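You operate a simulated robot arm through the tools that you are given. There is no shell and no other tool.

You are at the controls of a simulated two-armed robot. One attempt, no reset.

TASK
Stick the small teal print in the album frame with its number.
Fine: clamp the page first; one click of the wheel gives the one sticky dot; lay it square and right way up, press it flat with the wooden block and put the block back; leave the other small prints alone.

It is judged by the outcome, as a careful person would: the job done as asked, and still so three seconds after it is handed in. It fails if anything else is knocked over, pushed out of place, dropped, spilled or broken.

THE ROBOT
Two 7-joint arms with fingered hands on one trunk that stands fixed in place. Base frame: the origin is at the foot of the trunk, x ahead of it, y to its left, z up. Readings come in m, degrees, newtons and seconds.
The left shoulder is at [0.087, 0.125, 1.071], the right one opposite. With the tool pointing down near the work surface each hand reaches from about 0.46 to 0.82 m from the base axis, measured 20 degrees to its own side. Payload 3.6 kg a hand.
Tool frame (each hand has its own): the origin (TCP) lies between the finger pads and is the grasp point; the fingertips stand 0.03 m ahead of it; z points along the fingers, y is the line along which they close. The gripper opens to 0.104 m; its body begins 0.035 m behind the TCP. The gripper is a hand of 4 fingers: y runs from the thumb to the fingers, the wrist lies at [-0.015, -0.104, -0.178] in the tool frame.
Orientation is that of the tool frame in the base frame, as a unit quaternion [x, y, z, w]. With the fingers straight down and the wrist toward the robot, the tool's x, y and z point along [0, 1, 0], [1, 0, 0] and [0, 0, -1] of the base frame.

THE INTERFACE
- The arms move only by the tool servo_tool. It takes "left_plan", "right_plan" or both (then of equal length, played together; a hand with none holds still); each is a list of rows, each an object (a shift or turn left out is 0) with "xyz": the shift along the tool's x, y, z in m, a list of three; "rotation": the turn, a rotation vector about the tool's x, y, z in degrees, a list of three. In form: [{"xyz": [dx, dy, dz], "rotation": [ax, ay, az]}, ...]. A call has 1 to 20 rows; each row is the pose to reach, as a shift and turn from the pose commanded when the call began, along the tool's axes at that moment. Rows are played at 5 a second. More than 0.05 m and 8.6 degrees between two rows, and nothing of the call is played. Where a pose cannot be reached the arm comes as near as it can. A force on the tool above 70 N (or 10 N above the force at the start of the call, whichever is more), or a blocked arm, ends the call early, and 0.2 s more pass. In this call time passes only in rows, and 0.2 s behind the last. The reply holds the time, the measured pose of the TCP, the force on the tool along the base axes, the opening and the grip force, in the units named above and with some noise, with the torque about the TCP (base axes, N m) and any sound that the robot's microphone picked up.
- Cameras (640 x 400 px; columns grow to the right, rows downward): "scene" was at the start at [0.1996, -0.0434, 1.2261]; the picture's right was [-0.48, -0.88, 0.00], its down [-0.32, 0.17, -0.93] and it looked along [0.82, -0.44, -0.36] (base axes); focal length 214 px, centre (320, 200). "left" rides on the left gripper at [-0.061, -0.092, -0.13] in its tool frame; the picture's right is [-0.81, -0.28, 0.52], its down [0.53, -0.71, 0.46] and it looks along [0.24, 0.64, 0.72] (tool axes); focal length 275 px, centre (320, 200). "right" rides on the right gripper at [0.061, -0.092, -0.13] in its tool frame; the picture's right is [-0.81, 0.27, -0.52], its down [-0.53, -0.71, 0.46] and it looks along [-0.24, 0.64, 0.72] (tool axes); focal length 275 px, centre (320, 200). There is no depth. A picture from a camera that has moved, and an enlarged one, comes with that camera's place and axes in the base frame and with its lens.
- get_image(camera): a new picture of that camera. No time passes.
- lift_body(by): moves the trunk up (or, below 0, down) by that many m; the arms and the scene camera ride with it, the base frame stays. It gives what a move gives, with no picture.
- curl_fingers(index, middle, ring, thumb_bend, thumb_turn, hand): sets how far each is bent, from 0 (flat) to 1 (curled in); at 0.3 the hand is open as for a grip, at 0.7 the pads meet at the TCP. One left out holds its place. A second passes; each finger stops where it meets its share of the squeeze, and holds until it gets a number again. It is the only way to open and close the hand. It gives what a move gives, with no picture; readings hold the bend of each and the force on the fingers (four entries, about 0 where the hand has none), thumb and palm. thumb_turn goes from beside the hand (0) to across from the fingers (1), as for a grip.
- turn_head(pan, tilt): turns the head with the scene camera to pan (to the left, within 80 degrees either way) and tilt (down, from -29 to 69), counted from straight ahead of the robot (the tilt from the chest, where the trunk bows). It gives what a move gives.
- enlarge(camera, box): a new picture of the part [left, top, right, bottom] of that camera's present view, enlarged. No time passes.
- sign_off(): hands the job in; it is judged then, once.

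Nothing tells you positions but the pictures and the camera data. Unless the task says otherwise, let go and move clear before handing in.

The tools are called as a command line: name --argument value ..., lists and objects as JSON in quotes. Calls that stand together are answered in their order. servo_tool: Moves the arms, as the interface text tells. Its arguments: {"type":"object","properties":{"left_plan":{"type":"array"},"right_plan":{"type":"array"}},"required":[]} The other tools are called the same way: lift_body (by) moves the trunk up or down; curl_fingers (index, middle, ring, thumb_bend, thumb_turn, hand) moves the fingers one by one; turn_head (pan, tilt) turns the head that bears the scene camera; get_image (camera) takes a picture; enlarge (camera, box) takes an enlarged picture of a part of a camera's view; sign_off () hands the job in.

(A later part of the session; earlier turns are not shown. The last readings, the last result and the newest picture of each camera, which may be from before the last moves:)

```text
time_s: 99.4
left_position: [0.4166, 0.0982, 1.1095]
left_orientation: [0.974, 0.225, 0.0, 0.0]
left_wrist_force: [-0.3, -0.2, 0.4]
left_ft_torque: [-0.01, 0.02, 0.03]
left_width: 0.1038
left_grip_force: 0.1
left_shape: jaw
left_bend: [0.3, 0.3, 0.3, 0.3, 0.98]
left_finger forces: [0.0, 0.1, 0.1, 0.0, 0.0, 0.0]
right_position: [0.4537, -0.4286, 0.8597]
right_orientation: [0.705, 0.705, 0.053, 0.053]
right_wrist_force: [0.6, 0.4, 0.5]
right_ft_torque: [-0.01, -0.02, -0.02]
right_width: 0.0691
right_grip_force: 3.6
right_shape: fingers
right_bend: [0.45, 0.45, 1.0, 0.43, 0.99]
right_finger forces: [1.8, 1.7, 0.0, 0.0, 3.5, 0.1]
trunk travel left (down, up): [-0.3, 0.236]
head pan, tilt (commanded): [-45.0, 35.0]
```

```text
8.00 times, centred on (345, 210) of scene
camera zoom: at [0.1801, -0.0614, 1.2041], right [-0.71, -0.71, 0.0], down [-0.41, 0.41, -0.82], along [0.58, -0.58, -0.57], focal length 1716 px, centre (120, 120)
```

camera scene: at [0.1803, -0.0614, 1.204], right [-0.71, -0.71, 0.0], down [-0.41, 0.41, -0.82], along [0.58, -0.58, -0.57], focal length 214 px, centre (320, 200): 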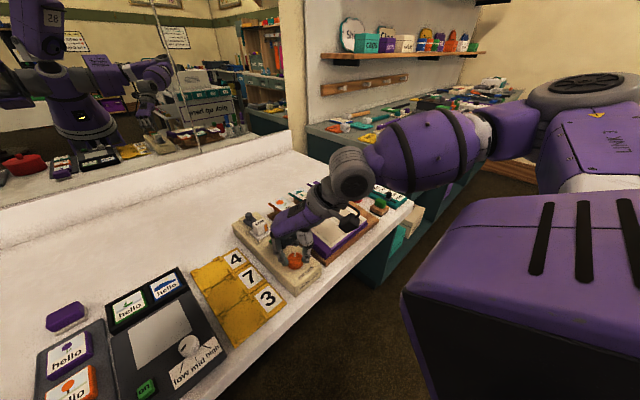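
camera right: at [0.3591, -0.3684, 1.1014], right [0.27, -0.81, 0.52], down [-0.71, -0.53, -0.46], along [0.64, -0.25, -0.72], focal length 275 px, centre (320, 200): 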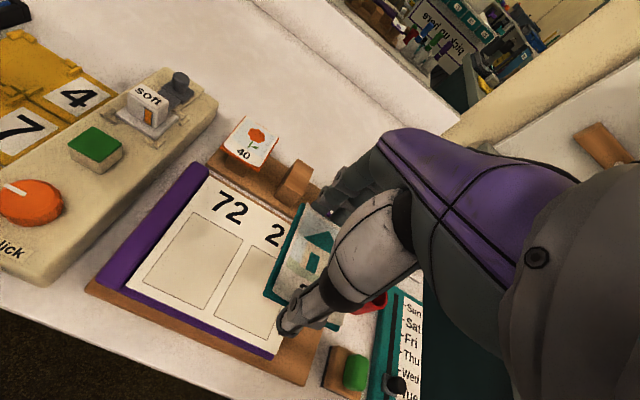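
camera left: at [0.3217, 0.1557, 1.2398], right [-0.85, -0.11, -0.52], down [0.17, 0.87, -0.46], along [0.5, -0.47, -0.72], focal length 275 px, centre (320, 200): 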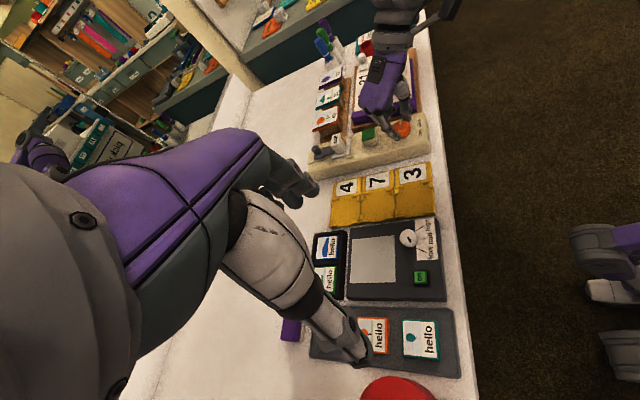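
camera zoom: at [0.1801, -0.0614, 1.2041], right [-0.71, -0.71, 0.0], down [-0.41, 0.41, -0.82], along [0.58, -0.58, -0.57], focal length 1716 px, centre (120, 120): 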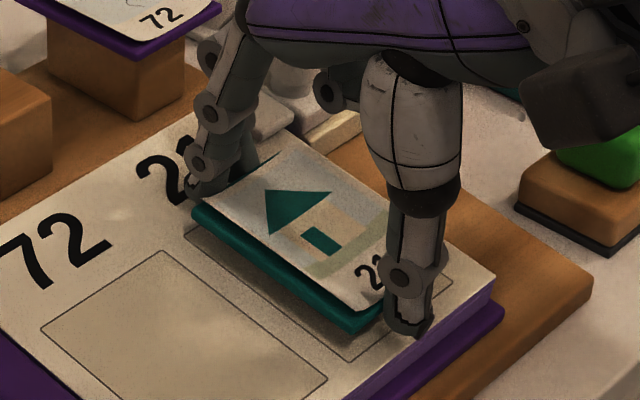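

servo_tool --right_plan '[{"xyz": [0, 0, 0.001]}, {"xyz": [0, 0, 0.002]}, {"xyz": [0, 0, 0.003]}]'

enlarge --camera "scene" --box '[315, 185, 375, 235]'

enlarge --camera "left" --box '[350, 35, 420, 95]'

```text
time_s: 100.2
left_position: [0.4182, 0.0998, 1.1096]
left_orientation: [0.975, 0.224, -0.001, 0.0]
left_wrist_force: [0.3, -0.4, 0.6]
left_ft_torque: [-0.01, 0.01, 0.04]
left_width: 0.1039
left_grip_force: 0.1
left_shape: jaw
left_bend: [0.3, 0.3, 0.3, 0.3, 0.98]
left_finger forces: [0.1, 0.1, 0.0, 0.0, 0.0, 0.1]
right_position: [0.4544, -0.4289, 0.8562]
right_orientation: [0.705, 0.705, 0.053, 0.052]
right_wrist_force: [-0.3, 0.4, 1.1]
right_ft_torque: [0.0, -0.02, 0.02]
right_width: 0.069
right_grip_force: 4.0
right_shape: fingers
right_bend: [0.45, 0.45, 1.0, 0.43, 0.99]
right_finger forces: [1.8, 2.7, 0.0, 0.0, 3.5, 0.0]
trunk travel left (down, up): [-0.3, 0.236]
head pan, tilt (commanded): [-45.0, 35.0]
```

```text
8.00 times, centred on (345, 210) of scene
camera zoom: at [0.18, -0.0613, 1.2041], right [-0.71, -0.71, 0.0], down [-0.41, 0.41, -0.82], along [0.58, -0.58, -0.57], focal length 1716 px, centre (120, 120)
```

zoom: 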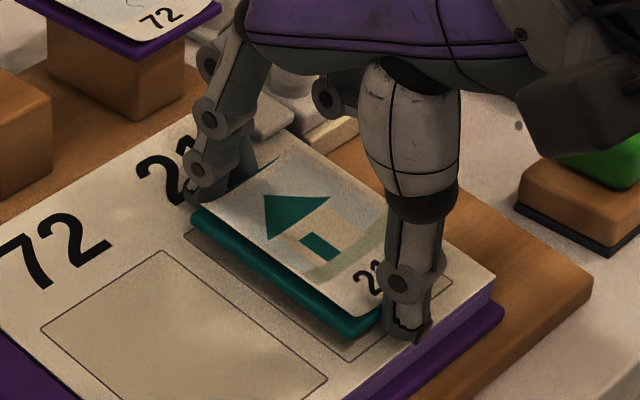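

```text
6.67 times, centred on (385, 65) of left
camera zoom: at [0.3213, 0.1557, 1.2399], right [-0.85, -0.11, -0.52], down [0.17, 0.87, -0.46], along [0.5, -0.47, -0.72], focal length 1835 px, centre (-113, 1100)
```

zoom: 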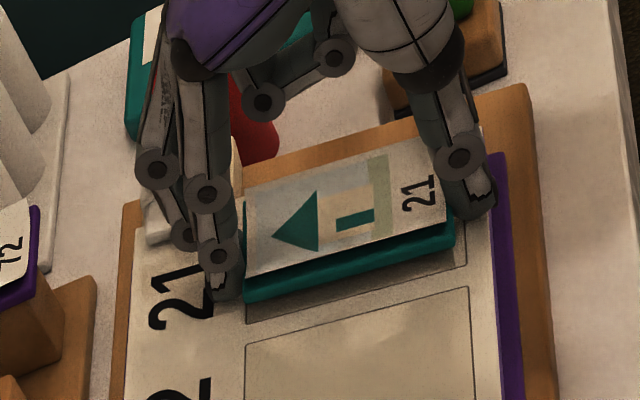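

By both cameras the plate sits inside the frame lines with even margins, a few millimetres above the page, and a fingertip is just touching the page. One more millimetre down, then I release.

servo_tool --right_plan '[{"xyz": [0.0004, 0, 0.0008]}, {"xyz": [0.0004, 0, 0.0015]}]'

enlarge --camera "right" --box '[190, 190, 350, 370]'

enlarge --camera "scene" --box '[315, 185, 375, 235]'

```text
time_s: 100.8
left_position: [0.4172, 0.0995, 1.111]
left_orientation: [0.974, 0.225, 0.0, 0.0]
left_wrist_force: [0.2, 0.4, 0.8]
left_ft_torque: [0.01, 0.01, 0.03]
left_width: 0.1039
left_grip_force: 0.1
left_shape: jaw
left_bend: [0.3, 0.3, 0.3, 0.3, 0.98]
left_finger forces: [0.0, 0.1, 0.0, 0.0, 0.0, 0.1]
right_position: [0.4544, -0.4296, 0.8558]
right_orientation: [0.705, 0.705, 0.053, 0.053]
right_wrist_force: [-0.3, -0.9, 4.7]
right_ft_torque: [-0.05, -0.17, -0.04]
right_width: 0.0692
right_grip_force: 6.5
right_shape: fingers
right_bend: [0.45, 0.45, 1.0, 0.43, 0.99]
right_finger forces: [1.9, 6.7, 0.1, 0.1, 3.6, 0.1]
trunk travel left (down, up): [-0.3, 0.236]
head pan, tilt (commanded): [-45.0, 35.0]
```

```text
2.22 times, centred on (270, 280) of right
camera zoom: at [0.3447, -0.3673, 0.9723], right [0.19, -0.81, 0.55], down [-0.64, -0.53, -0.56], along [0.75, -0.24, -0.62], focal length 612 px, centre (431, 22)
```

zoom: 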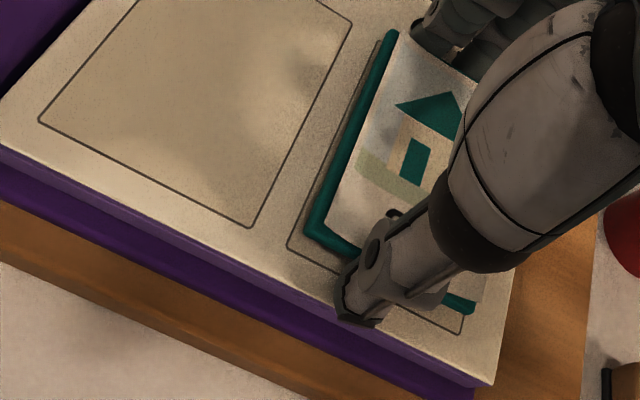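

```text
8.00 times, centred on (345, 210) of scene
camera zoom: at [0.1798, -0.0612, 1.2042], right [-0.71, -0.71, 0.0], down [-0.41, 0.41, -0.82], along [0.58, -0.58, -0.57], focal length 1716 px, centre (120, 120)
```

zoom: 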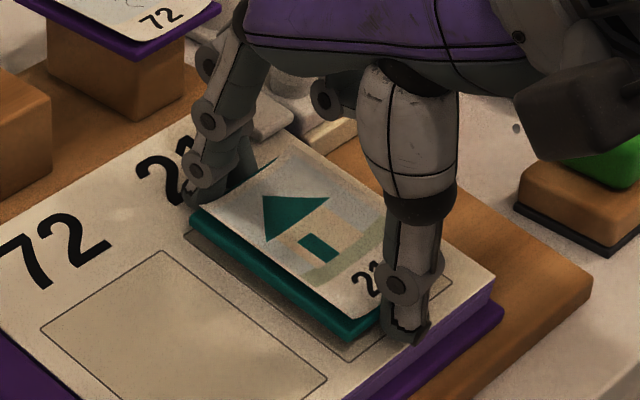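

Only the far fingers touch, so the page is a bit steeper than my pitch (about 11–12°). I back off a touch, pitch the print another 3°, and settle again.

servo_tool --right_plan '[{"xyz": [0, 0, -0.002]}, {"xyz": [0, -0.0007, -0.002], "rotation": [-1.5, 0, 0]}, {"xyz": [0, -0.0014, -0.0015], "rotation": [-3, 0, 0]}]'

enlarge --camera "scene" --box '[315, 185, 375, 235]'

enlarge --camera "left" --box '[350, 35, 420, 95]'

```text
time_s: 101.6
left_position: [0.4162, 0.0996, 1.1101]
left_orientation: [0.974, 0.225, 0.0, 0.0]
left_wrist_force: [1.0, 0.7, -0.3]
left_ft_torque: [0.03, 0.02, -0.02]
left_width: 0.1034
left_grip_force: 0.0
left_shape: jaw
left_bend: [0.3, 0.3, 0.3, 0.3, 0.98]
left_finger forces: [0.0, 0.0, 0.0, 0.0, 0.0, 0.1]
right_position: [0.453, -0.4288, 0.8575]
right_orientation: [0.703, 0.704, 0.07, 0.071]
right_wrist_force: [-0.1, 0.6, -0.2]
right_ft_torque: [-0.01, 0.0, -0.05]
right_width: 0.0689
right_grip_force: 3.4
right_shape: fingers
right_bend: [0.45, 0.45, 1.0, 0.43, 0.99]
right_finger forces: [1.7, 1.7, 0.1, 0.0, 3.6, 0.0]
trunk travel left (down, up): [-0.3, 0.236]
head pan, tilt (commanded): [-45.0, 35.0]
```

```text
8.00 times, centred on (345, 210) of scene
camera zoom: at [0.1801, -0.0614, 1.204], right [-0.71, -0.71, 0.0], down [-0.41, 0.41, -0.82], along [0.58, -0.58, -0.57], focal length 1716 px, centre (120, 120)
```

zoom: 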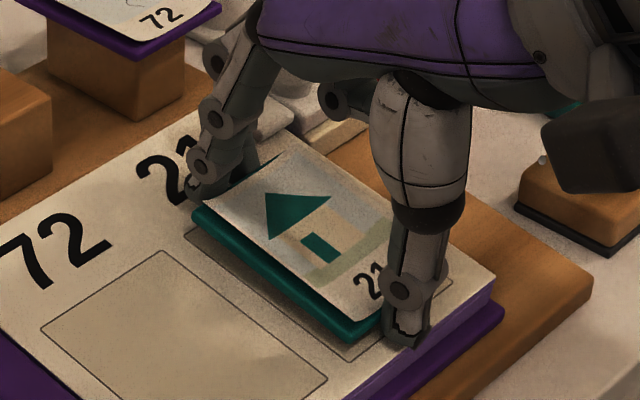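

```text
6.67 times, centred on (385, 65) of left
camera zoom: at [0.3213, 0.1556, 1.2399], right [-0.85, -0.11, -0.52], down [0.17, 0.87, -0.46], along [0.5, -0.47, -0.72], focal length 1835 px, centre (-113, 1100)
```

zoom: 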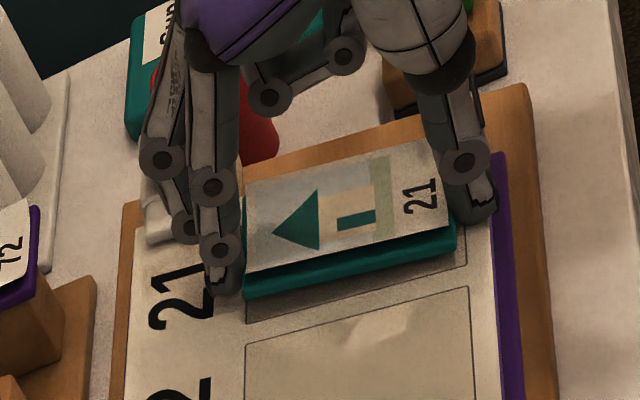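

Now the gap looks even front to back. I lower in 1 mm steps until contact.

servo_tool --right_plan '[{"xyz": [0, 0, 0.0008]}, {"xyz": [0, 0, 0.0016]}, {"xyz": [0, 0, 0.0024]}]'

enlarge --camera "scene" --box '[315, 185, 375, 235]'

```text
time_s: 102.4
left_position: [0.4163, 0.1003, 1.1092]
left_orientation: [0.974, 0.225, 0.0, 0.0]
left_wrist_force: [0.1, 0.3, -0.1]
left_ft_torque: [-0.02, -0.02, 0.0]
left_width: 0.1035
left_grip_force: 0.0
left_shape: jaw
left_bend: [0.3, 0.3, 0.3, 0.3, 0.98]
left_finger forces: [0.0, 0.1, 0.0, 0.0, 0.0, 0.1]
right_position: [0.4529, -0.4288, 0.8548]
right_orientation: [0.704, 0.703, 0.071, 0.071]
right_wrist_force: [-0.7, 0.9, 4.9]
right_ft_torque: [0.0, 0.23, 0.05]
right_width: 0.0693
right_grip_force: 6.3
right_shape: fingers
right_bend: [0.45, 0.45, 1.0, 0.43, 0.99]
right_finger forces: [1.7, 1.7, 0.0, 0.0, 8.4, 0.1]
trunk travel left (down, up): [-0.3, 0.236]
head pan, tilt (commanded): [-45.0, 35.0]
```

```text
8.00 times, centred on (345, 210) of scene
camera zoom: at [0.1798, -0.0611, 1.2042], right [-0.71, -0.71, 0.0], down [-0.41, 0.41, -0.82], along [0.58, -0.58, -0.57], focal length 1716 px, centre (120, 120)
```

zoom: 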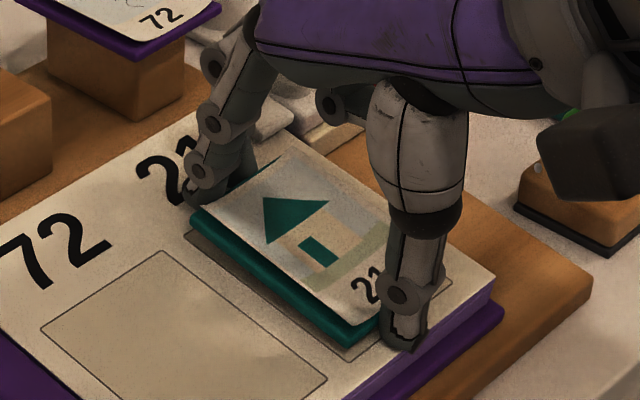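

The thumb tip touches now; the plate is only about 4–5 mm above the page and parallel to it. I unload by a millimetre and open all fingers evenly to set it down.

servo_tool --right_plan '[{"xyz": [0, 0, -0.0006]}, {"xyz": [0, 0, -0.0011]}]'

curl_fingers --hand "right" --index 0.4 --middle 0.4 --thumb_bend 0.385

enlarge --camera "scene" --box '[315, 185, 375, 235]'

enlarge --camera "left" --box '[350, 35, 420, 95]'

enlarge --camera "right" --box '[190, 190, 350, 370]'

```text
time_s: 103.0
left_position: [0.4167, 0.1007, 1.1102]
left_orientation: [0.974, 0.225, 0.0, 0.001]
left_wrist_force: [-0.6, 0.2, -0.1]
left_ft_torque: [0.02, 0.04, -0.01]
left_width: 0.1036
left_grip_force: 0.0
left_shape: jaw
left_bend: [0.3, 0.3, 0.3, 0.3, 0.98]
left_finger forces: [0.1, 0.1, 0.1, 0.0, 0.0, 0.1]
right_position: [0.453, -0.429, 0.8545]
right_orientation: [0.704, 0.704, 0.07, 0.071]
right_wrist_force: [0.3, 0.2, 3.3]
right_ft_torque: [0.03, 0.11, -0.02]
right_width: 0.0688
right_grip_force: 5.3
right_shape: fingers
right_bend: [0.45, 0.45, 1.0, 0.43, 0.99]
right_finger forces: [1.9, 1.8, 0.1, 0.1, 7.0, 0.0]
trunk travel left (down, up): [-0.3, 0.236]
head pan, tilt (commanded): [-45.0, 35.0]
```

```text
time_s: 104.0
left_position: [0.417, 0.0996, 1.1098]
left_orientation: [0.974, 0.225, 0.001, -0.001]
left_wrist_force: [0.2, 0.1, 0.4]
left_ft_torque: [0.02, -0.01, 0.01]
left_width: 0.1037
left_grip_force: 0.0
left_shape: jaw
left_bend: [0.3, 0.3, 0.3, 0.3, 0.98]
left_finger forces: [0.0, 0.0, 0.1, 0.1, 0.1, 0.1]
right_position: [0.4526, -0.4289, 0.8549]
right_orientation: [0.704, 0.703, 0.07, 0.071]
right_wrist_force: [1.5, -0.4, 2.1]
right_ft_torque: [0.04, 0.04, 0.01]
right_width: 0.0775
right_grip_force: 1.0
right_shape: fingers
right_bend: [0.4, 0.4, 1.0, 0.4, 0.99]
right_finger forces: [0.0, 0.1, 0.0, 0.0, 2.3, 0.0]
trunk travel left (down, up): [-0.3, 0.236]
head pan, tilt (commanded): [-45.0, 35.0]
```

```text
8.00 times, centred on (345, 210) of scene
camera zoom: at [0.1801, -0.0613, 1.2041], right [-0.71, -0.71, 0.0], down [-0.41, 0.41, -0.82], along [0.58, -0.58, -0.57], focal length 1716 px, centre (120, 120)
```

zoom: 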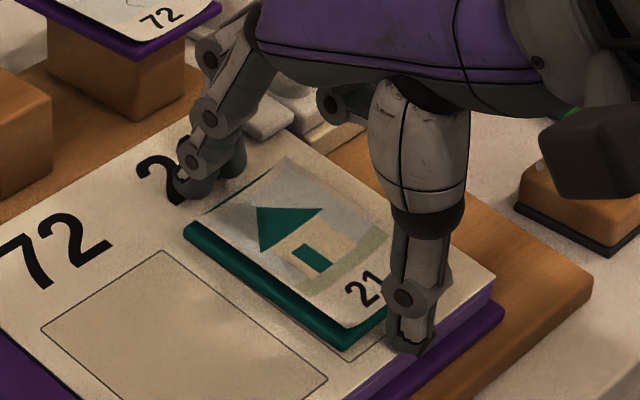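

```text
6.67 times, centred on (385, 65) of left
camera zoom: at [0.3214, 0.1557, 1.2399], right [-0.85, -0.11, -0.52], down [0.17, 0.87, -0.46], along [0.5, -0.47, -0.72], focal length 1835 px, centre (-113, 1100)
```

zoom: 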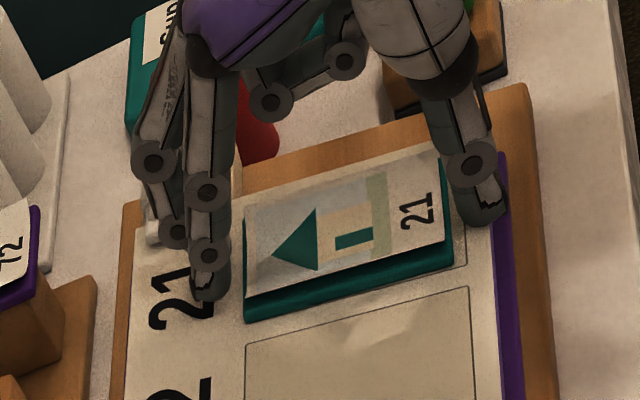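

```text
2.22 times, centred on (270, 280) of right
camera zoom: at [0.3376, -0.3673, 0.9652], right [0.17, -0.81, 0.56], down [-0.61, -0.53, -0.59], along [0.78, -0.24, -0.58], focal length 612 px, centre (431, 22)
```

zoom: 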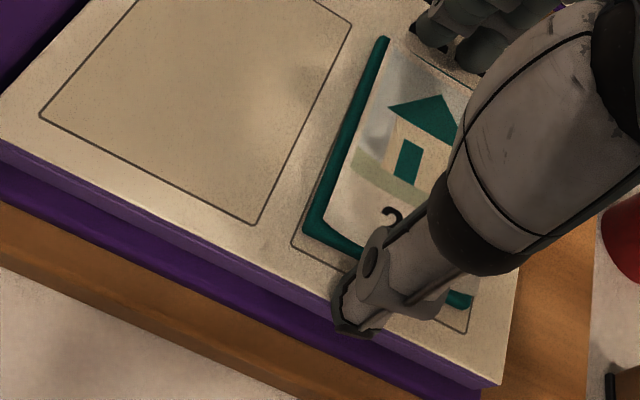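

The print is down on the page, but it seems to have moved a little toward the far edge as it dropped. I open the hand wider, rise a bit, and check its exact seat.

servo_tool --right_plan '[{"xyz": [0, 0, -0.001]}, {"xyz": [0, 0, -0.003]}]'

curl_fingers --hand "right" --index 0.36 --middle 0.36 --thumb_bend 0.36

servo_tool --right_plan '[{"xyz": [0, 0, -0.02]}, {"xyz": [0, 0, -0.05]}, {"xyz": [0, 0, -0.09]}]'

enlarge --camera "scene" --box '[315, 185, 375, 235]'

enlarge --camera "left" --box '[350, 35, 420, 95]'

enlarge --camera "right" --box '[170, 170, 350, 350]'

```text
time_s: 104.6
left_position: [0.4159, 0.1001, 1.1096]
left_orientation: [0.974, 0.225, 0.0, 0.0]
left_wrist_force: [-0.3, 0.3, -0.9]
left_ft_torque: [0.0, -0.02, -0.01]
left_width: 0.1037
left_grip_force: 0.1
left_shape: jaw
left_bend: [0.3, 0.3, 0.3, 0.3, 0.98]
left_finger forces: [0.0, 0.0, 0.1, 0.0, 0.0, 0.0]
right_position: [0.4529, -0.4281, 0.857]
right_orientation: [0.704, 0.704, 0.07, 0.071]
right_wrist_force: [-0.3, -0.2, -0.2]
right_ft_torque: [0.01, 0.0, -0.04]
right_width: 0.0797
right_grip_force: 0.2
right_shape: fingers
right_bend: [0.4, 0.4, 1.0, 0.38, 0.99]
right_finger forces: [0.0, 0.0, 0.0, 0.0, 0.0, 0.0]
trunk travel left (down, up): [-0.3, 0.236]
head pan, tilt (commanded): [-45.0, 35.0]
```

```text
time_s: 105.6
left_position: [0.4172, 0.0995, 1.1093]
left_orientation: [0.974, 0.225, -0.001, 0.0]
left_wrist_force: [-0.1, 0.1, -0.5]
left_ft_torque: [0.01, -0.03, -0.03]
left_width: 0.1039
left_grip_force: 0.0
left_shape: jaw
left_bend: [0.3, 0.3, 0.3, 0.3, 0.98]
left_finger forces: [0.1, 0.0, 0.0, 0.0, 0.1, 0.1]
right_position: [0.451, -0.4292, 0.8577]
right_orientation: [0.704, 0.703, 0.071, 0.072]
right_wrist_force: [-1.0, 0.4, 0.0]
right_ft_torque: [-0.01, 0.02, 0.02]
right_width: 0.0875
right_grip_force: 0.1
right_shape: fingers
right_bend: [0.36, 0.36, 1.0, 0.36, 0.98]
right_finger forces: [0.1, 0.0, 0.0, 0.0, 0.1, 0.1]
trunk travel left (down, up): [-0.3, 0.236]
head pan, tilt (commanded): [-45.0, 35.0]
```

```text
time_s: 106.4
left_position: [0.4163, 0.0988, 1.1105]
left_orientation: [0.975, 0.224, 0.0, 0.0]
left_wrist_force: [-0.5, -1.3, -0.7]
left_ft_torque: [0.01, 0.01, -0.02]
left_width: 0.1035
left_grip_force: 0.1
left_shape: jaw
left_bend: [0.3, 0.3, 0.3, 0.3, 0.98]
left_finger forces: [0.1, 0.0, 0.0, 0.0, 0.0, 0.0]
right_position: [0.4347, -0.4274, 0.9467]
right_orientation: [0.703, 0.704, 0.071, 0.071]
right_wrist_force: [-0.1, -0.3, 0.3]
right_ft_torque: [0.0, 0.03, 0.01]
right_width: 0.0878
right_grip_force: 0.1
right_shape: fingers
right_bend: [0.36, 0.36, 1.0, 0.36, 0.98]
right_finger forces: [0.0, 0.0, 0.1, 0.0, 0.0, 0.0]
trunk travel left (down, up): [-0.3, 0.236]
head pan, tilt (commanded): [-45.0, 35.0]
```

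```text
8.00 times, centred on (345, 210) of scene
camera zoom: at [0.18, -0.0612, 1.2041], right [-0.71, -0.71, 0.0], down [-0.41, 0.41, -0.82], along [0.58, -0.58, -0.57], focal length 1716 px, centre (120, 120)
```

zoom: 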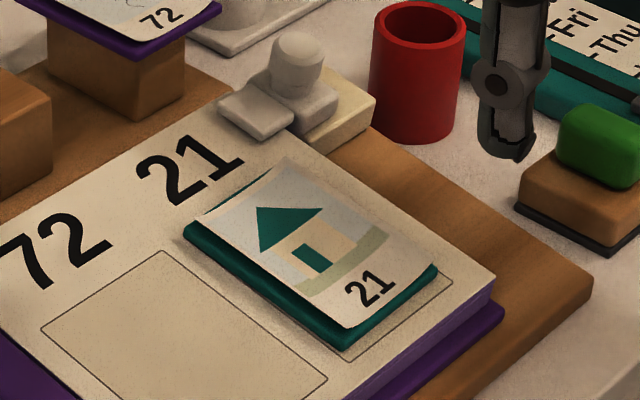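

```text
6.67 times, centred on (385, 65) of left
camera zoom: at [0.3212, 0.1558, 1.2399], right [-0.85, -0.11, -0.52], down [0.17, 0.87, -0.46], along [0.5, -0.47, -0.72], focal length 1835 px, centre (-113, 1100)
```

zoom: 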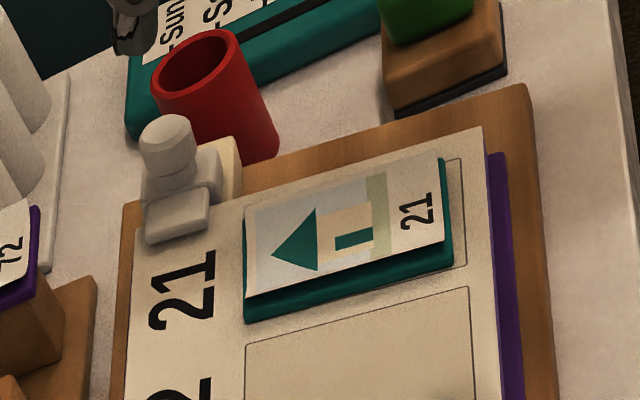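

```text
2.22 times, centred on (260, 260) of right
camera zoom: at [0.3192, -0.3671, 1.0574], right [0.17, -0.81, 0.56], down [-0.61, -0.53, -0.59], along [0.78, -0.24, -0.58], focal length 612 px, centre (453, 67)
```

zoom: 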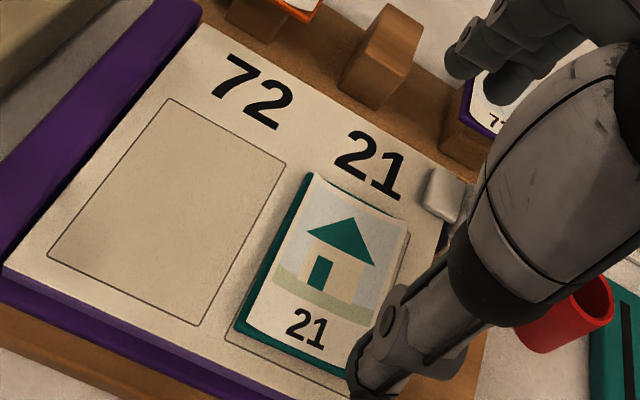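

The print lies upright and square in the 21 frame. I zoom in on its corners to see how well it is centred.

enlarge --camera "scene" --box '[325, 198, 365, 223]'

enlarge --camera "left" --box '[360, 45, 410, 85]'

enlarge --camera "right" --box '[215, 210, 315, 330]'

```text
16.00 times, centred on (345, 210) of scene
camera zoom: at [0.18, -0.0612, 1.2041], right [-0.71, -0.71, 0.0], down [-0.41, 0.41, -0.82], along [0.58, -0.58, -0.57], focal length 3432 px, centre (-80, 32)
```

zoom: 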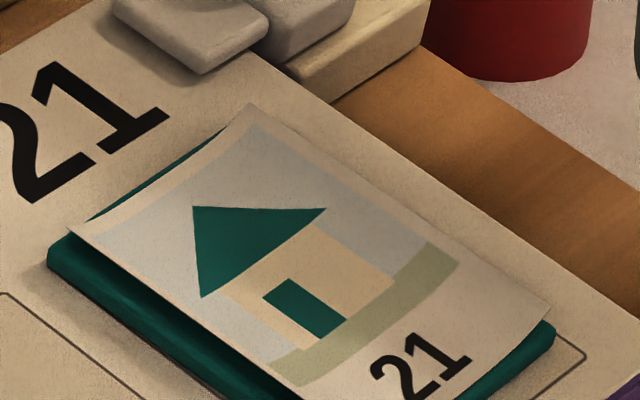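

```text
10.00 times, centred on (385, 65) of left
camera zoom: at [0.3212, 0.1558, 1.2399], right [-0.85, -0.11, -0.52], down [0.17, 0.87, -0.46], along [0.5, -0.47, -0.72], focal length 2753 px, centre (-330, 1550)
```

zoom: 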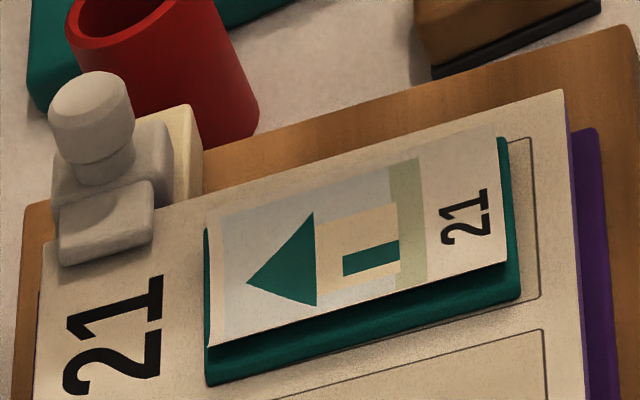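

```text
3.33 times, centred on (265, 270) of right
camera zoom: at [0.3192, -0.3671, 1.0574], right [0.17, -0.81, 0.56], down [-0.61, -0.53, -0.59], along [0.78, -0.24, -0.58], focal length 918 px, centre (503, -33)
```

zoom: 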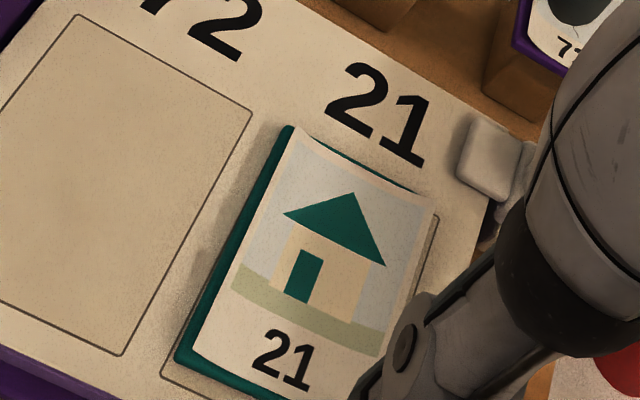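

The print lies in the 21 frame with roughly even margins (within 1–2 mm by the close camera), upright. Now for the wooden block at about [0.43, −0.577]: I level the hand, raise it and turn it to look at the block and its green handle.

servo_tool --right_plan '[{"xyz": [0, 0.003, -0.015], "rotation": [4, 0, 0]}, {"xyz": [0, 0.006, -0.03], "rotation": [8, 0, 0]}, {"xyz": [0, 0.01, -0.045], "rotation": [11.5, 0, 0]}]'

servo_tool --right_plan '[{"xyz": [-0.012, -0.001, 0], "rotation": [0, 0, -7.5]}, {"xyz": [-0.025, -0.002, 0], "rotation": [0, 0, -15]}, {"xyz": [-0.037, -0.002, 0], "rotation": [0, 0, -22.5]}, {"xyz": [-0.05, -0.003, 0], "rotation": [0, 0, -30]}, {"xyz": [-0.062, -0.003, 0], "rotation": [0, 0, -37.5]}, {"xyz": [-0.075, -0.004, 0], "rotation": [0, 0, -45]}, {"xyz": [-0.087, -0.004, 0], "rotation": [0, 0, -52.5]}, {"xyz": [-0.1, -0.005, 0], "rotation": [0, 0, -60]}, {"xyz": [-0.112, -0.005, 0], "rotation": [0, 0, -67.5]}, {"xyz": [-0.125, -0.006, 0], "rotation": [0, 0, -75]}, {"xyz": [-0.137, -0.006, 0], "rotation": [0, 0, -82.5]}, {"xyz": [-0.149, -0.006, 0], "rotation": [0, 0, -90]}]'

get_image --camera "right"

enlarge --camera "scene" --box '[350, 170, 420, 230]'

enlarge --camera "left" --box '[360, 10, 440, 70]'

```text
time_s: 107.2
left_position: [0.4162, 0.1, 1.1094]
left_orientation: [0.974, 0.226, 0.0, 0.0]
left_wrist_force: [0.1, 0.5, -0.5]
left_ft_torque: [0.01, 0.0, 0.0]
left_width: 0.1037
left_grip_force: 0.1
left_shape: jaw
left_bend: [0.3, 0.3, 0.3, 0.3, 0.98]
left_finger forces: [0.0, 0.1, 0.0, 0.0, 0.0, 0.0]
right_position: [0.4356, -0.429, 0.9928]
right_orientation: [0.707, 0.707, -0.001, 0.0]
right_wrist_force: [0.7, 0.4, -0.2]
right_ft_torque: [0.03, 0.01, -0.01]
right_width: 0.0876
right_grip_force: 0.0
right_shape: fingers
right_bend: [0.36, 0.36, 1.0, 0.36, 0.98]
right_finger forces: [0.1, 0.1, 0.0, 0.0, 0.0, 0.0]
trunk travel left (down, up): [-0.3, 0.236]
head pan, tilt (commanded): [-45.0, 35.0]
```

```text
time_s: 109.8
left_position: [0.4155, 0.0998, 1.1111]
left_orientation: [0.974, 0.225, 0.0, -0.001]
left_wrist_force: [0.2, -0.2, -0.3]
left_ft_torque: [0.0, 0.0, 0.0]
left_width: 0.1039
left_grip_force: 0.1
left_shape: jaw
left_bend: [0.3, 0.3, 0.3, 0.3, 0.98]
left_finger forces: [0.1, 0.0, 0.1, 0.0, 0.0, 0.0]
right_position: [0.426, -0.5665, 0.9908]
right_orientation: [0.035, 0.999, 0.0, 0.001]
right_wrist_force: [0.5, 0.5, 0.1]
right_ft_torque: [-0.02, -0.03, -0.01]
right_width: 0.0878
right_grip_force: 0.1
right_shape: fingers
right_bend: [0.36, 0.36, 1.0, 0.36, 0.98]
right_finger forces: [0.0, 0.1, 0.0, 0.0, 0.0, 0.1]
right hand out of reach, approached as far as the arm can: row 12
trunk travel left (down, up): [-0.3, 0.236]
head pan, tilt (commanded): [-45.0, 35.0]
```

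```text
taken
camera right: at [0.3586, -0.654, 1.1223], right [0.83, 0.22, 0.52], down [0.48, -0.75, -0.45], along [0.29, 0.63, -0.72], focal length 275 px, centre (320, 200)
```

right: 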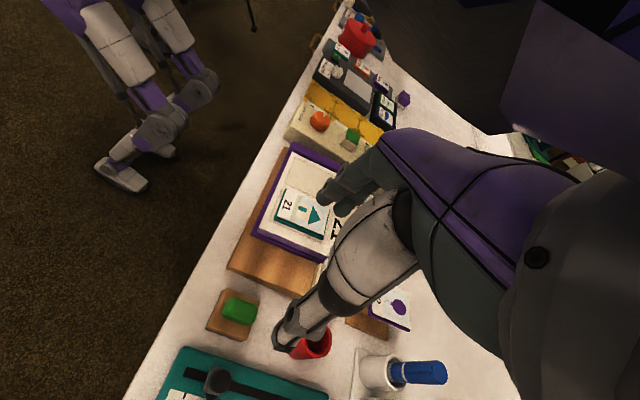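

```text
6.67 times, centred on (385, 200) of scene
camera zoom: at [0.1796, -0.0614, 1.2042], right [-0.71, -0.71, 0.0], down [-0.41, 0.41, -0.82], along [0.58, -0.58, -0.57], focal length 1430 px, centre (-113, 200)
```

zoom: 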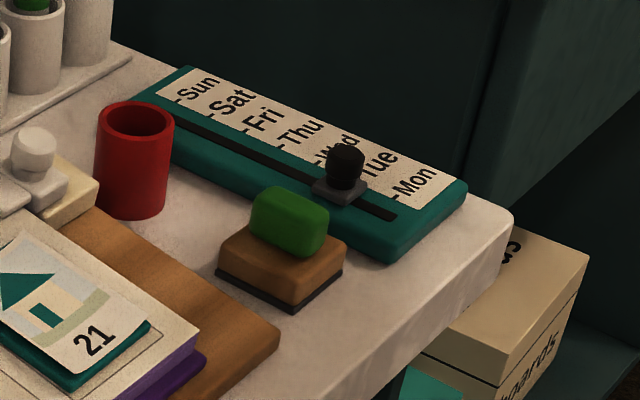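

```text
6.67 times, centred on (400, 40) of left
camera zoom: at [0.3208, 0.1556, 1.24], right [-0.85, -0.11, -0.52], down [0.17, 0.87, -0.46], along [0.5, -0.47, -0.72], focal length 1835 px, centre (-213, 1267)
```

zoom: 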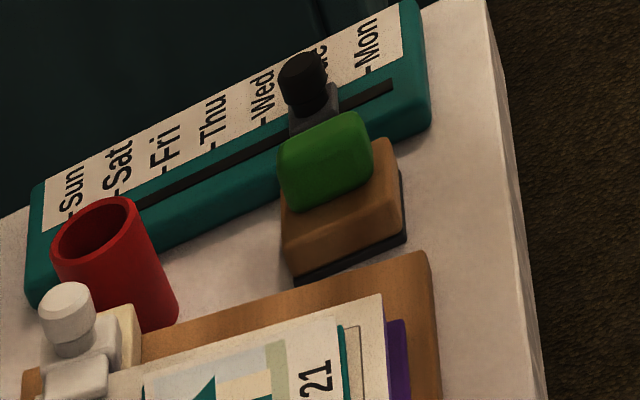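

The block: a wooden base about 5 × 4 cm with a green handle elongated along x. This hand angle is at the edge of reach, so I'll grip the handle at its ends with the hand square (thumb near, index far). First a closer look for its exact pose.

enlarge --camera "right" --box '[195, 280, 275, 350]'

enlarge --camera "scene" --box '[365, 180, 405, 215]'

enlarge --camera "right" --box '[240, 160, 360, 280]'

```text
5.71 times, centred on (235, 315) of right
camera zoom: at [0.3586, -0.654, 1.1223], right [0.83, 0.22, 0.52], down [0.48, -0.75, -0.45], along [0.29, 0.63, -0.72], focal length 1573 px, centre (806, -457)
```

zoom: 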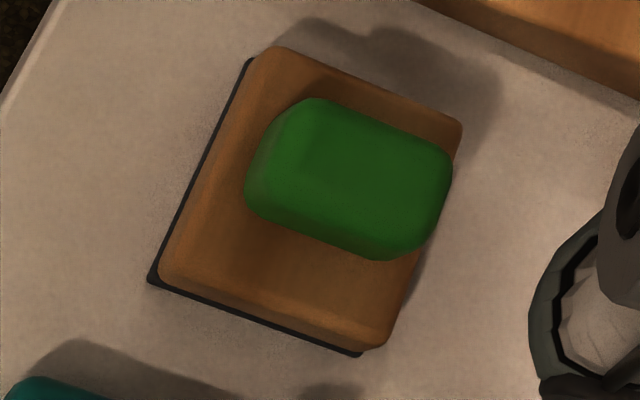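

```text
11.43 times, centred on (385, 198) of scene
camera zoom: at [0.1796, -0.0614, 1.2042], right [-0.71, -0.71, 0.0], down [-0.41, 0.41, -0.82], along [0.58, -0.58, -0.57], focal length 2451 px, centre (-423, 229)
```

zoom: 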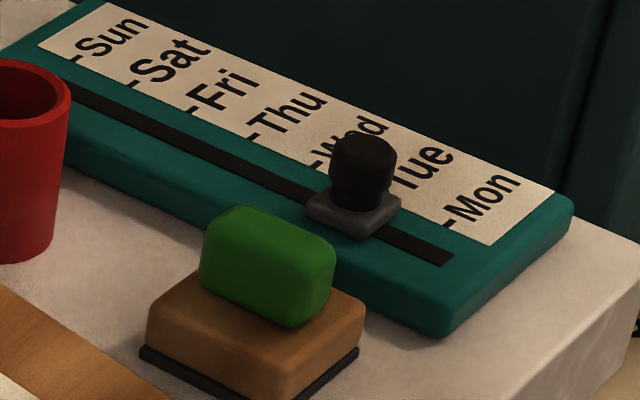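

```text
3.33 times, centred on (300, 220) of right
camera zoom: at [0.3586, -0.654, 1.1223], right [0.83, 0.22, 0.52], down [0.48, -0.75, -0.45], along [0.29, 0.63, -0.72], focal length 918 px, centre (387, 133)
```

zoom: 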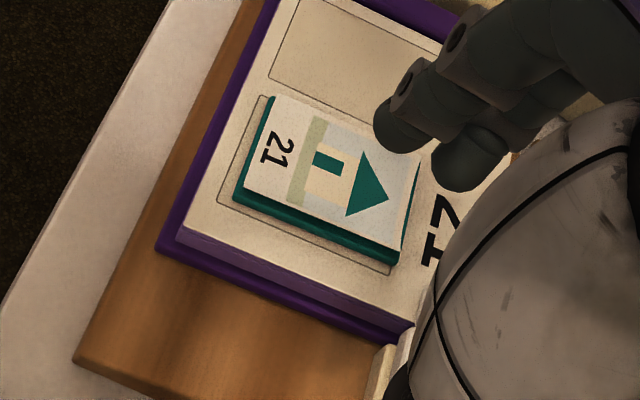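

The block's handle is centred at about [0.431, −0.577], about 3.8 cm long in x, top z ≈ 0.82. I turn the hand square again above it and set an index–thumb pinch.

servo_tool --right_plan '[{"xyz": [0, 0, -0.02], "rotation": [0, 0, 8]}, {"xyz": [0, 0, -0.03], "rotation": [0, 0, 16]}, {"xyz": [0, 0, -0.03], "rotation": [0, 0, 24]}, {"xyz": [0, 0, -0.03], "rotation": [0, 0, 32]}, {"xyz": [0, 0, -0.03], "rotation": [0, 0, 40]}, {"xyz": [0, 0, -0.03], "rotation": [0, 0, 48]}, {"xyz": [0, 0, -0.03], "rotation": [0, 0, 56]}, {"xyz": [0, 0, -0.03], "rotation": [0, 0, 64]}, {"xyz": [0, 0, -0.03], "rotation": [0, 0, 72]}, {"xyz": [0, 0, -0.03], "rotation": [0, 0, 80]}, {"xyz": [0, 0, -0.02], "rotation": [0, 0, 86]}]'

curl_fingers --hand "right" --index 0.47 --middle 1.0 --ring 1.0 --thumb_bend 0.47

get_image --camera "right"

```text
time_s: 112.2
left_position: [0.4162, 0.0986, 1.109]
left_orientation: [0.974, 0.225, 0.0, 0.0]
left_wrist_force: [0.1, -0.2, 0.0]
left_ft_torque: [-0.01, 0.02, 0.01]
left_width: 0.1036
left_grip_force: 0.0
left_shape: jaw
left_bend: [0.3, 0.3, 0.3, 0.3, 0.98]
left_finger forces: [0.1, 0.0, 0.1, 0.0, 0.0, 0.0]
right_position: [0.4254, -0.5669, 1.01]
right_orientation: [0.71, 0.704, 0.0, 0.001]
right_wrist_force: [-0.1, 0.0, -0.2]
right_ft_torque: [-0.04, 0.01, 0.04]
right_width: 0.0877
right_grip_force: 0.0
right_shape: fingers
right_bend: [0.36, 0.36, 1.0, 0.36, 0.98]
right_finger forces: [0.0, 0.1, 0.0, 0.0, 0.0, 0.1]
trunk travel left (down, up): [-0.3, 0.236]
head pan, tilt (commanded): [-45.0, 35.0]
```

```text
time_s: 113.2
left_position: [0.4172, 0.0991, 1.1103]
left_orientation: [0.975, 0.224, 0.0, 0.0]
left_wrist_force: [0.7, 0.3, -0.5]
left_ft_torque: [0.0, 0.04, 0.0]
left_width: 0.1038
left_grip_force: 0.1
left_shape: jaw
left_bend: [0.3, 0.3, 0.3, 0.3, 0.98]
left_finger forces: [0.0, 0.1, 0.0, 0.0, 0.0, 0.0]
right_position: [0.4254, -0.5664, 1.011]
right_orientation: [0.708, 0.706, -0.001, 0.0]
right_wrist_force: [-0.4, -0.4, 0.3]
right_ft_torque: [-0.02, 0.03, 0.01]
right_width: 0.0601
right_grip_force: 0.0
right_shape: fingers
right_bend: [0.47, 1.0, 1.0, 0.47, 1.0]
right_finger forces: [0.0, 0.0, 0.1, 0.0, 0.0, 0.1]
trunk travel left (down, up): [-0.3, 0.236]
head pan, tilt (commanded): [-45.0, 35.0]
```

```text
taken
camera right: at [0.335, -0.5046, 1.1416], right [0.27, -0.81, 0.52], down [-0.72, -0.53, -0.46], along [0.64, -0.25, -0.72], focal length 275 px, centre (320, 200)
```

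right: 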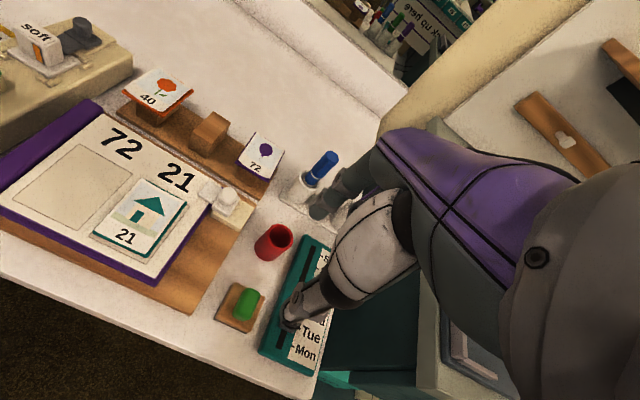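

enlarge --camera "right" --box '[205, 270, 285, 350]'

enlarge --camera "right" --box '[80, 160, 220, 290]'

```text
5.00 times, centred on (245, 310) of right
camera zoom: at [0.335, -0.5046, 1.1416], right [0.27, -0.81, 0.52], down [-0.72, -0.53, -0.46], along [0.64, -0.25, -0.72], focal length 1376 px, centre (695, -350)
```

zoom: 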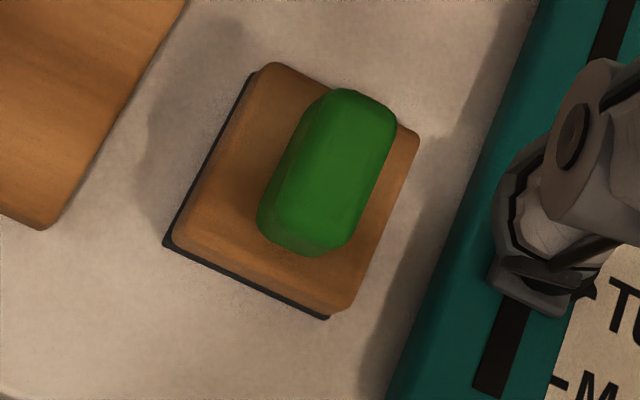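

```text
3.08 times, centred on (150, 225) of right
camera zoom: at [0.335, -0.5046, 1.1416], right [0.27, -0.81, 0.52], down [-0.72, -0.53, -0.46], along [0.64, -0.25, -0.72], focal length 847 px, centre (843, 123)
```

zoom: 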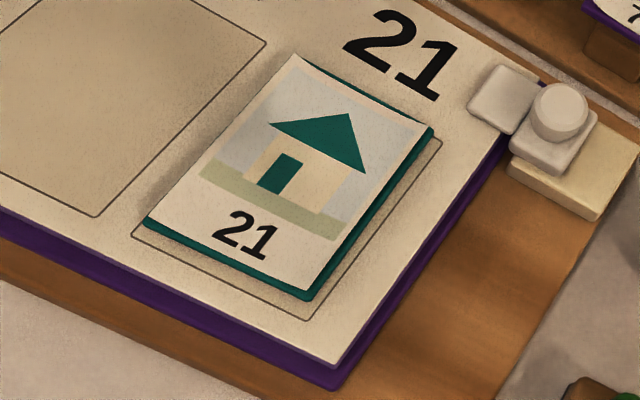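

In this clear view the print's centre is within about 2 mm of the frame's centre and about 2° of square — good. Now down toward the block's handle.

servo_tool --right_plan '[{"xyz": [-0.003, 0.003, 0.04]}, {"xyz": [-0.007, 0.007, 0.08]}, {"xyz": [-0.007, 0.007, 0.12]}, {"xyz": [-0.007, 0.007, 0.135]}]'

enlarge --camera "right" --box '[190, 200, 350, 380]'

enlarge --camera "scene" --box '[350, 160, 430, 220]'

enlarge --camera "left" --box '[370, 0, 440, 60]'

```text
time_s: 114.2
left_position: [0.4184, 0.099, 1.1094]
left_orientation: [0.974, 0.225, 0.0, 0.0]
left_wrist_force: [-0.9, 0.5, -0.1]
left_ft_torque: [-0.01, 0.0, -0.02]
left_width: 0.1038
left_grip_force: 0.1
left_shape: jaw
left_bend: [0.3, 0.3, 0.3, 0.3, 0.98]
left_finger forces: [0.1, 0.0, 0.0, 0.0, 0.1, 0.1]
right_position: [0.4312, -0.5748, 0.8765]
right_orientation: [0.708, 0.706, -0.001, 0.0]
right_wrist_force: [-0.5, 0.3, 0.0]
right_ft_torque: [0.0, 0.02, -0.01]
right_width: 0.0603
right_grip_force: 0.0
right_shape: fingers
right_bend: [0.47, 1.0, 1.0, 0.47, 1.0]
right_finger forces: [0.1, 0.0, 0.0, 0.0, 0.0, 0.0]
trunk travel left (down, up): [-0.3, 0.236]
head pan, tilt (commanded): [-45.0, 35.0]
```

```text
2.22 times, centred on (270, 290) of right
camera zoom: at [0.342, -0.5128, 1.0066], right [0.27, -0.81, 0.52], down [-0.72, -0.53, -0.45], along [0.64, -0.25, -0.72], focal length 612 px, centre (431, 0)
```

zoom: 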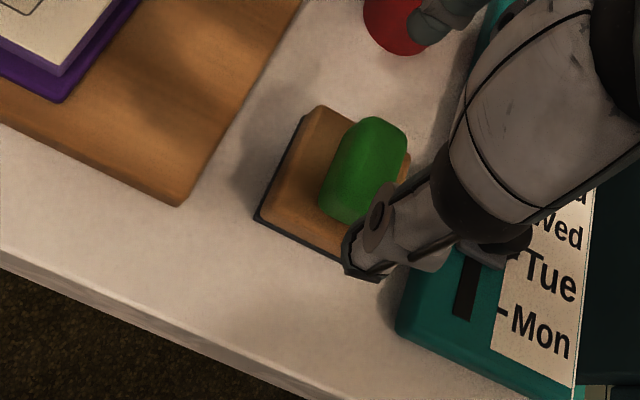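

```text
6.67 times, centred on (390, 190) of scene
camera zoom: at [0.1801, -0.0614, 1.2041], right [-0.71, -0.71, 0.0], down [-0.41, 0.41, -0.82], along [0.58, -0.58, -0.57], focal length 1430 px, centre (-147, 267)
```

zoom: 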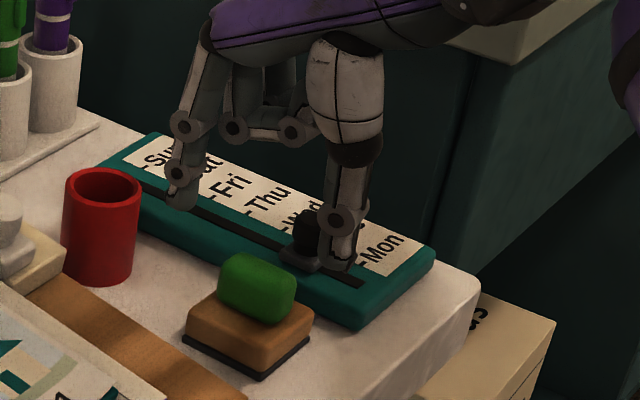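

```text
6.67 times, centred on (405, 30) of left
camera zoom: at [0.3214, 0.1556, 1.2399], right [-0.85, -0.11, -0.52], down [0.17, 0.87, -0.46], along [0.5, -0.47, -0.72], focal length 1835 px, centre (-247, 1333)
```

zoom: 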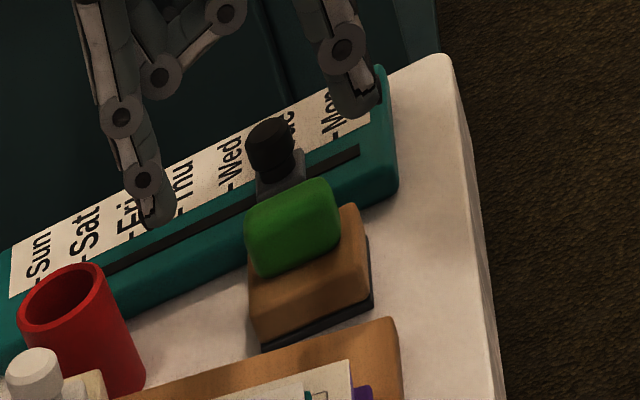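

The pinch axis is right over the handle's centre. I lower it around the handle ends.

servo_tool --right_plan '[{"xyz": [0, 0.001, 0.015]}, {"xyz": [0, 0.001, 0.028]}, {"xyz": [0, 0.001, 0.036]}]'

enlarge --camera "right" --box '[190, 200, 350, 380]'

enlarge --camera "scene" --box '[355, 170, 415, 220]'

enlarge --camera "left" --box '[375, 5, 435, 55]'

```text
time_s: 115.0
left_position: [0.4166, 0.0994, 1.1099]
left_orientation: [0.974, 0.225, 0.0, 0.0]
left_wrist_force: [-0.3, -0.2, 0.3]
left_ft_torque: [0.01, -0.02, -0.02]
left_width: 0.1039
left_grip_force: 0.0
left_shape: jaw
left_bend: [0.3, 0.3, 0.3, 0.3, 0.98]
left_finger forces: [0.0, 0.0, 0.0, 0.0, 0.0, 0.1]
right_position: [0.4346, -0.5732, 0.8387]
right_orientation: [0.708, 0.706, 0.0, 0.0]
right_wrist_force: [0.1, 0.0, -0.5]
right_ft_torque: [-0.01, 0.0, 0.0]
right_width: 0.0601
right_grip_force: 0.0
right_shape: fingers
right_bend: [0.47, 1.0, 1.0, 0.47, 1.0]
right_finger forces: [0.0, 0.0, 0.0, 0.1, 0.1, 0.1]
trunk travel left (down, up): [-0.3, 0.236]
head pan, tilt (commanded): [-45.0, 35.0]
```

```text
2.22 times, centred on (270, 290) of right
camera zoom: at [0.3429, -0.5125, 0.9705], right [0.27, -0.81, 0.52], down [-0.72, -0.53, -0.46], along [0.64, -0.25, -0.72], focal length 612 px, centre (431, 0)
```

zoom: 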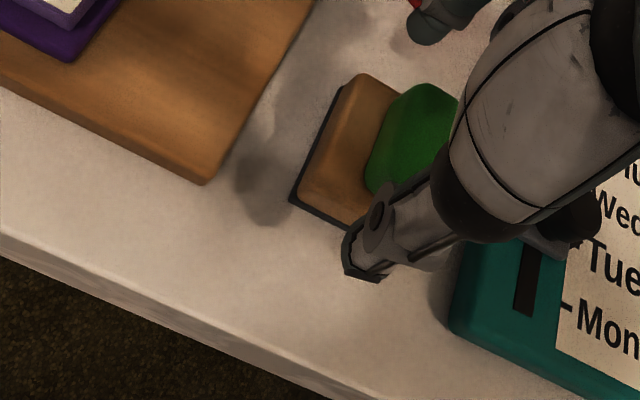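

```text
8.00 times, centred on (385, 195) of scene
camera zoom: at [0.1801, -0.0614, 1.204], right [-0.71, -0.71, 0.0], down [-0.41, 0.41, -0.82], along [0.58, -0.58, -0.57], focal length 1716 px, centre (-200, 240)
```

zoom: 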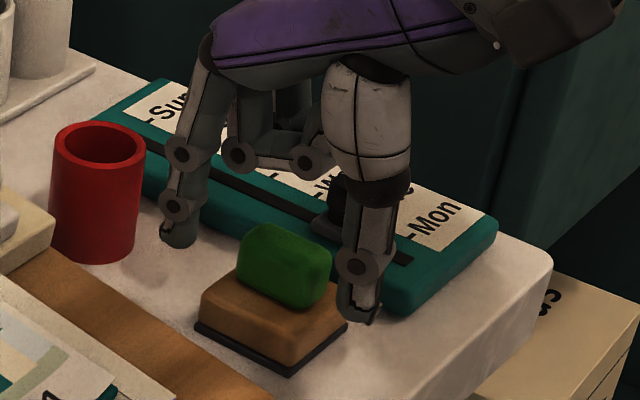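

```text
8.00 times, centred on (405, 30) of left
camera zoom: at [0.3214, 0.1556, 1.2399], right [-0.85, -0.11, -0.52], down [0.17, 0.87, -0.46], along [0.5, -0.47, -0.72], focal length 2202 px, centre (-360, 1560)
```

zoom: 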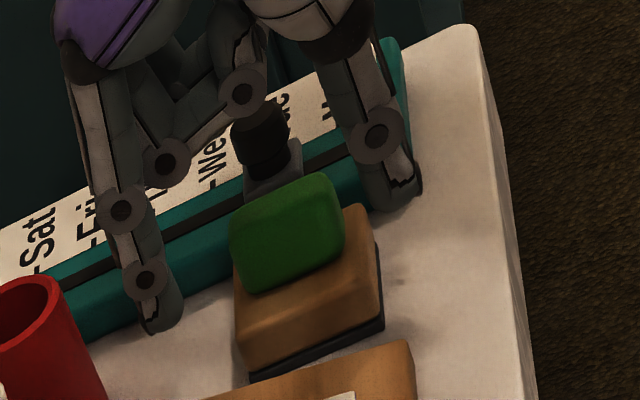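

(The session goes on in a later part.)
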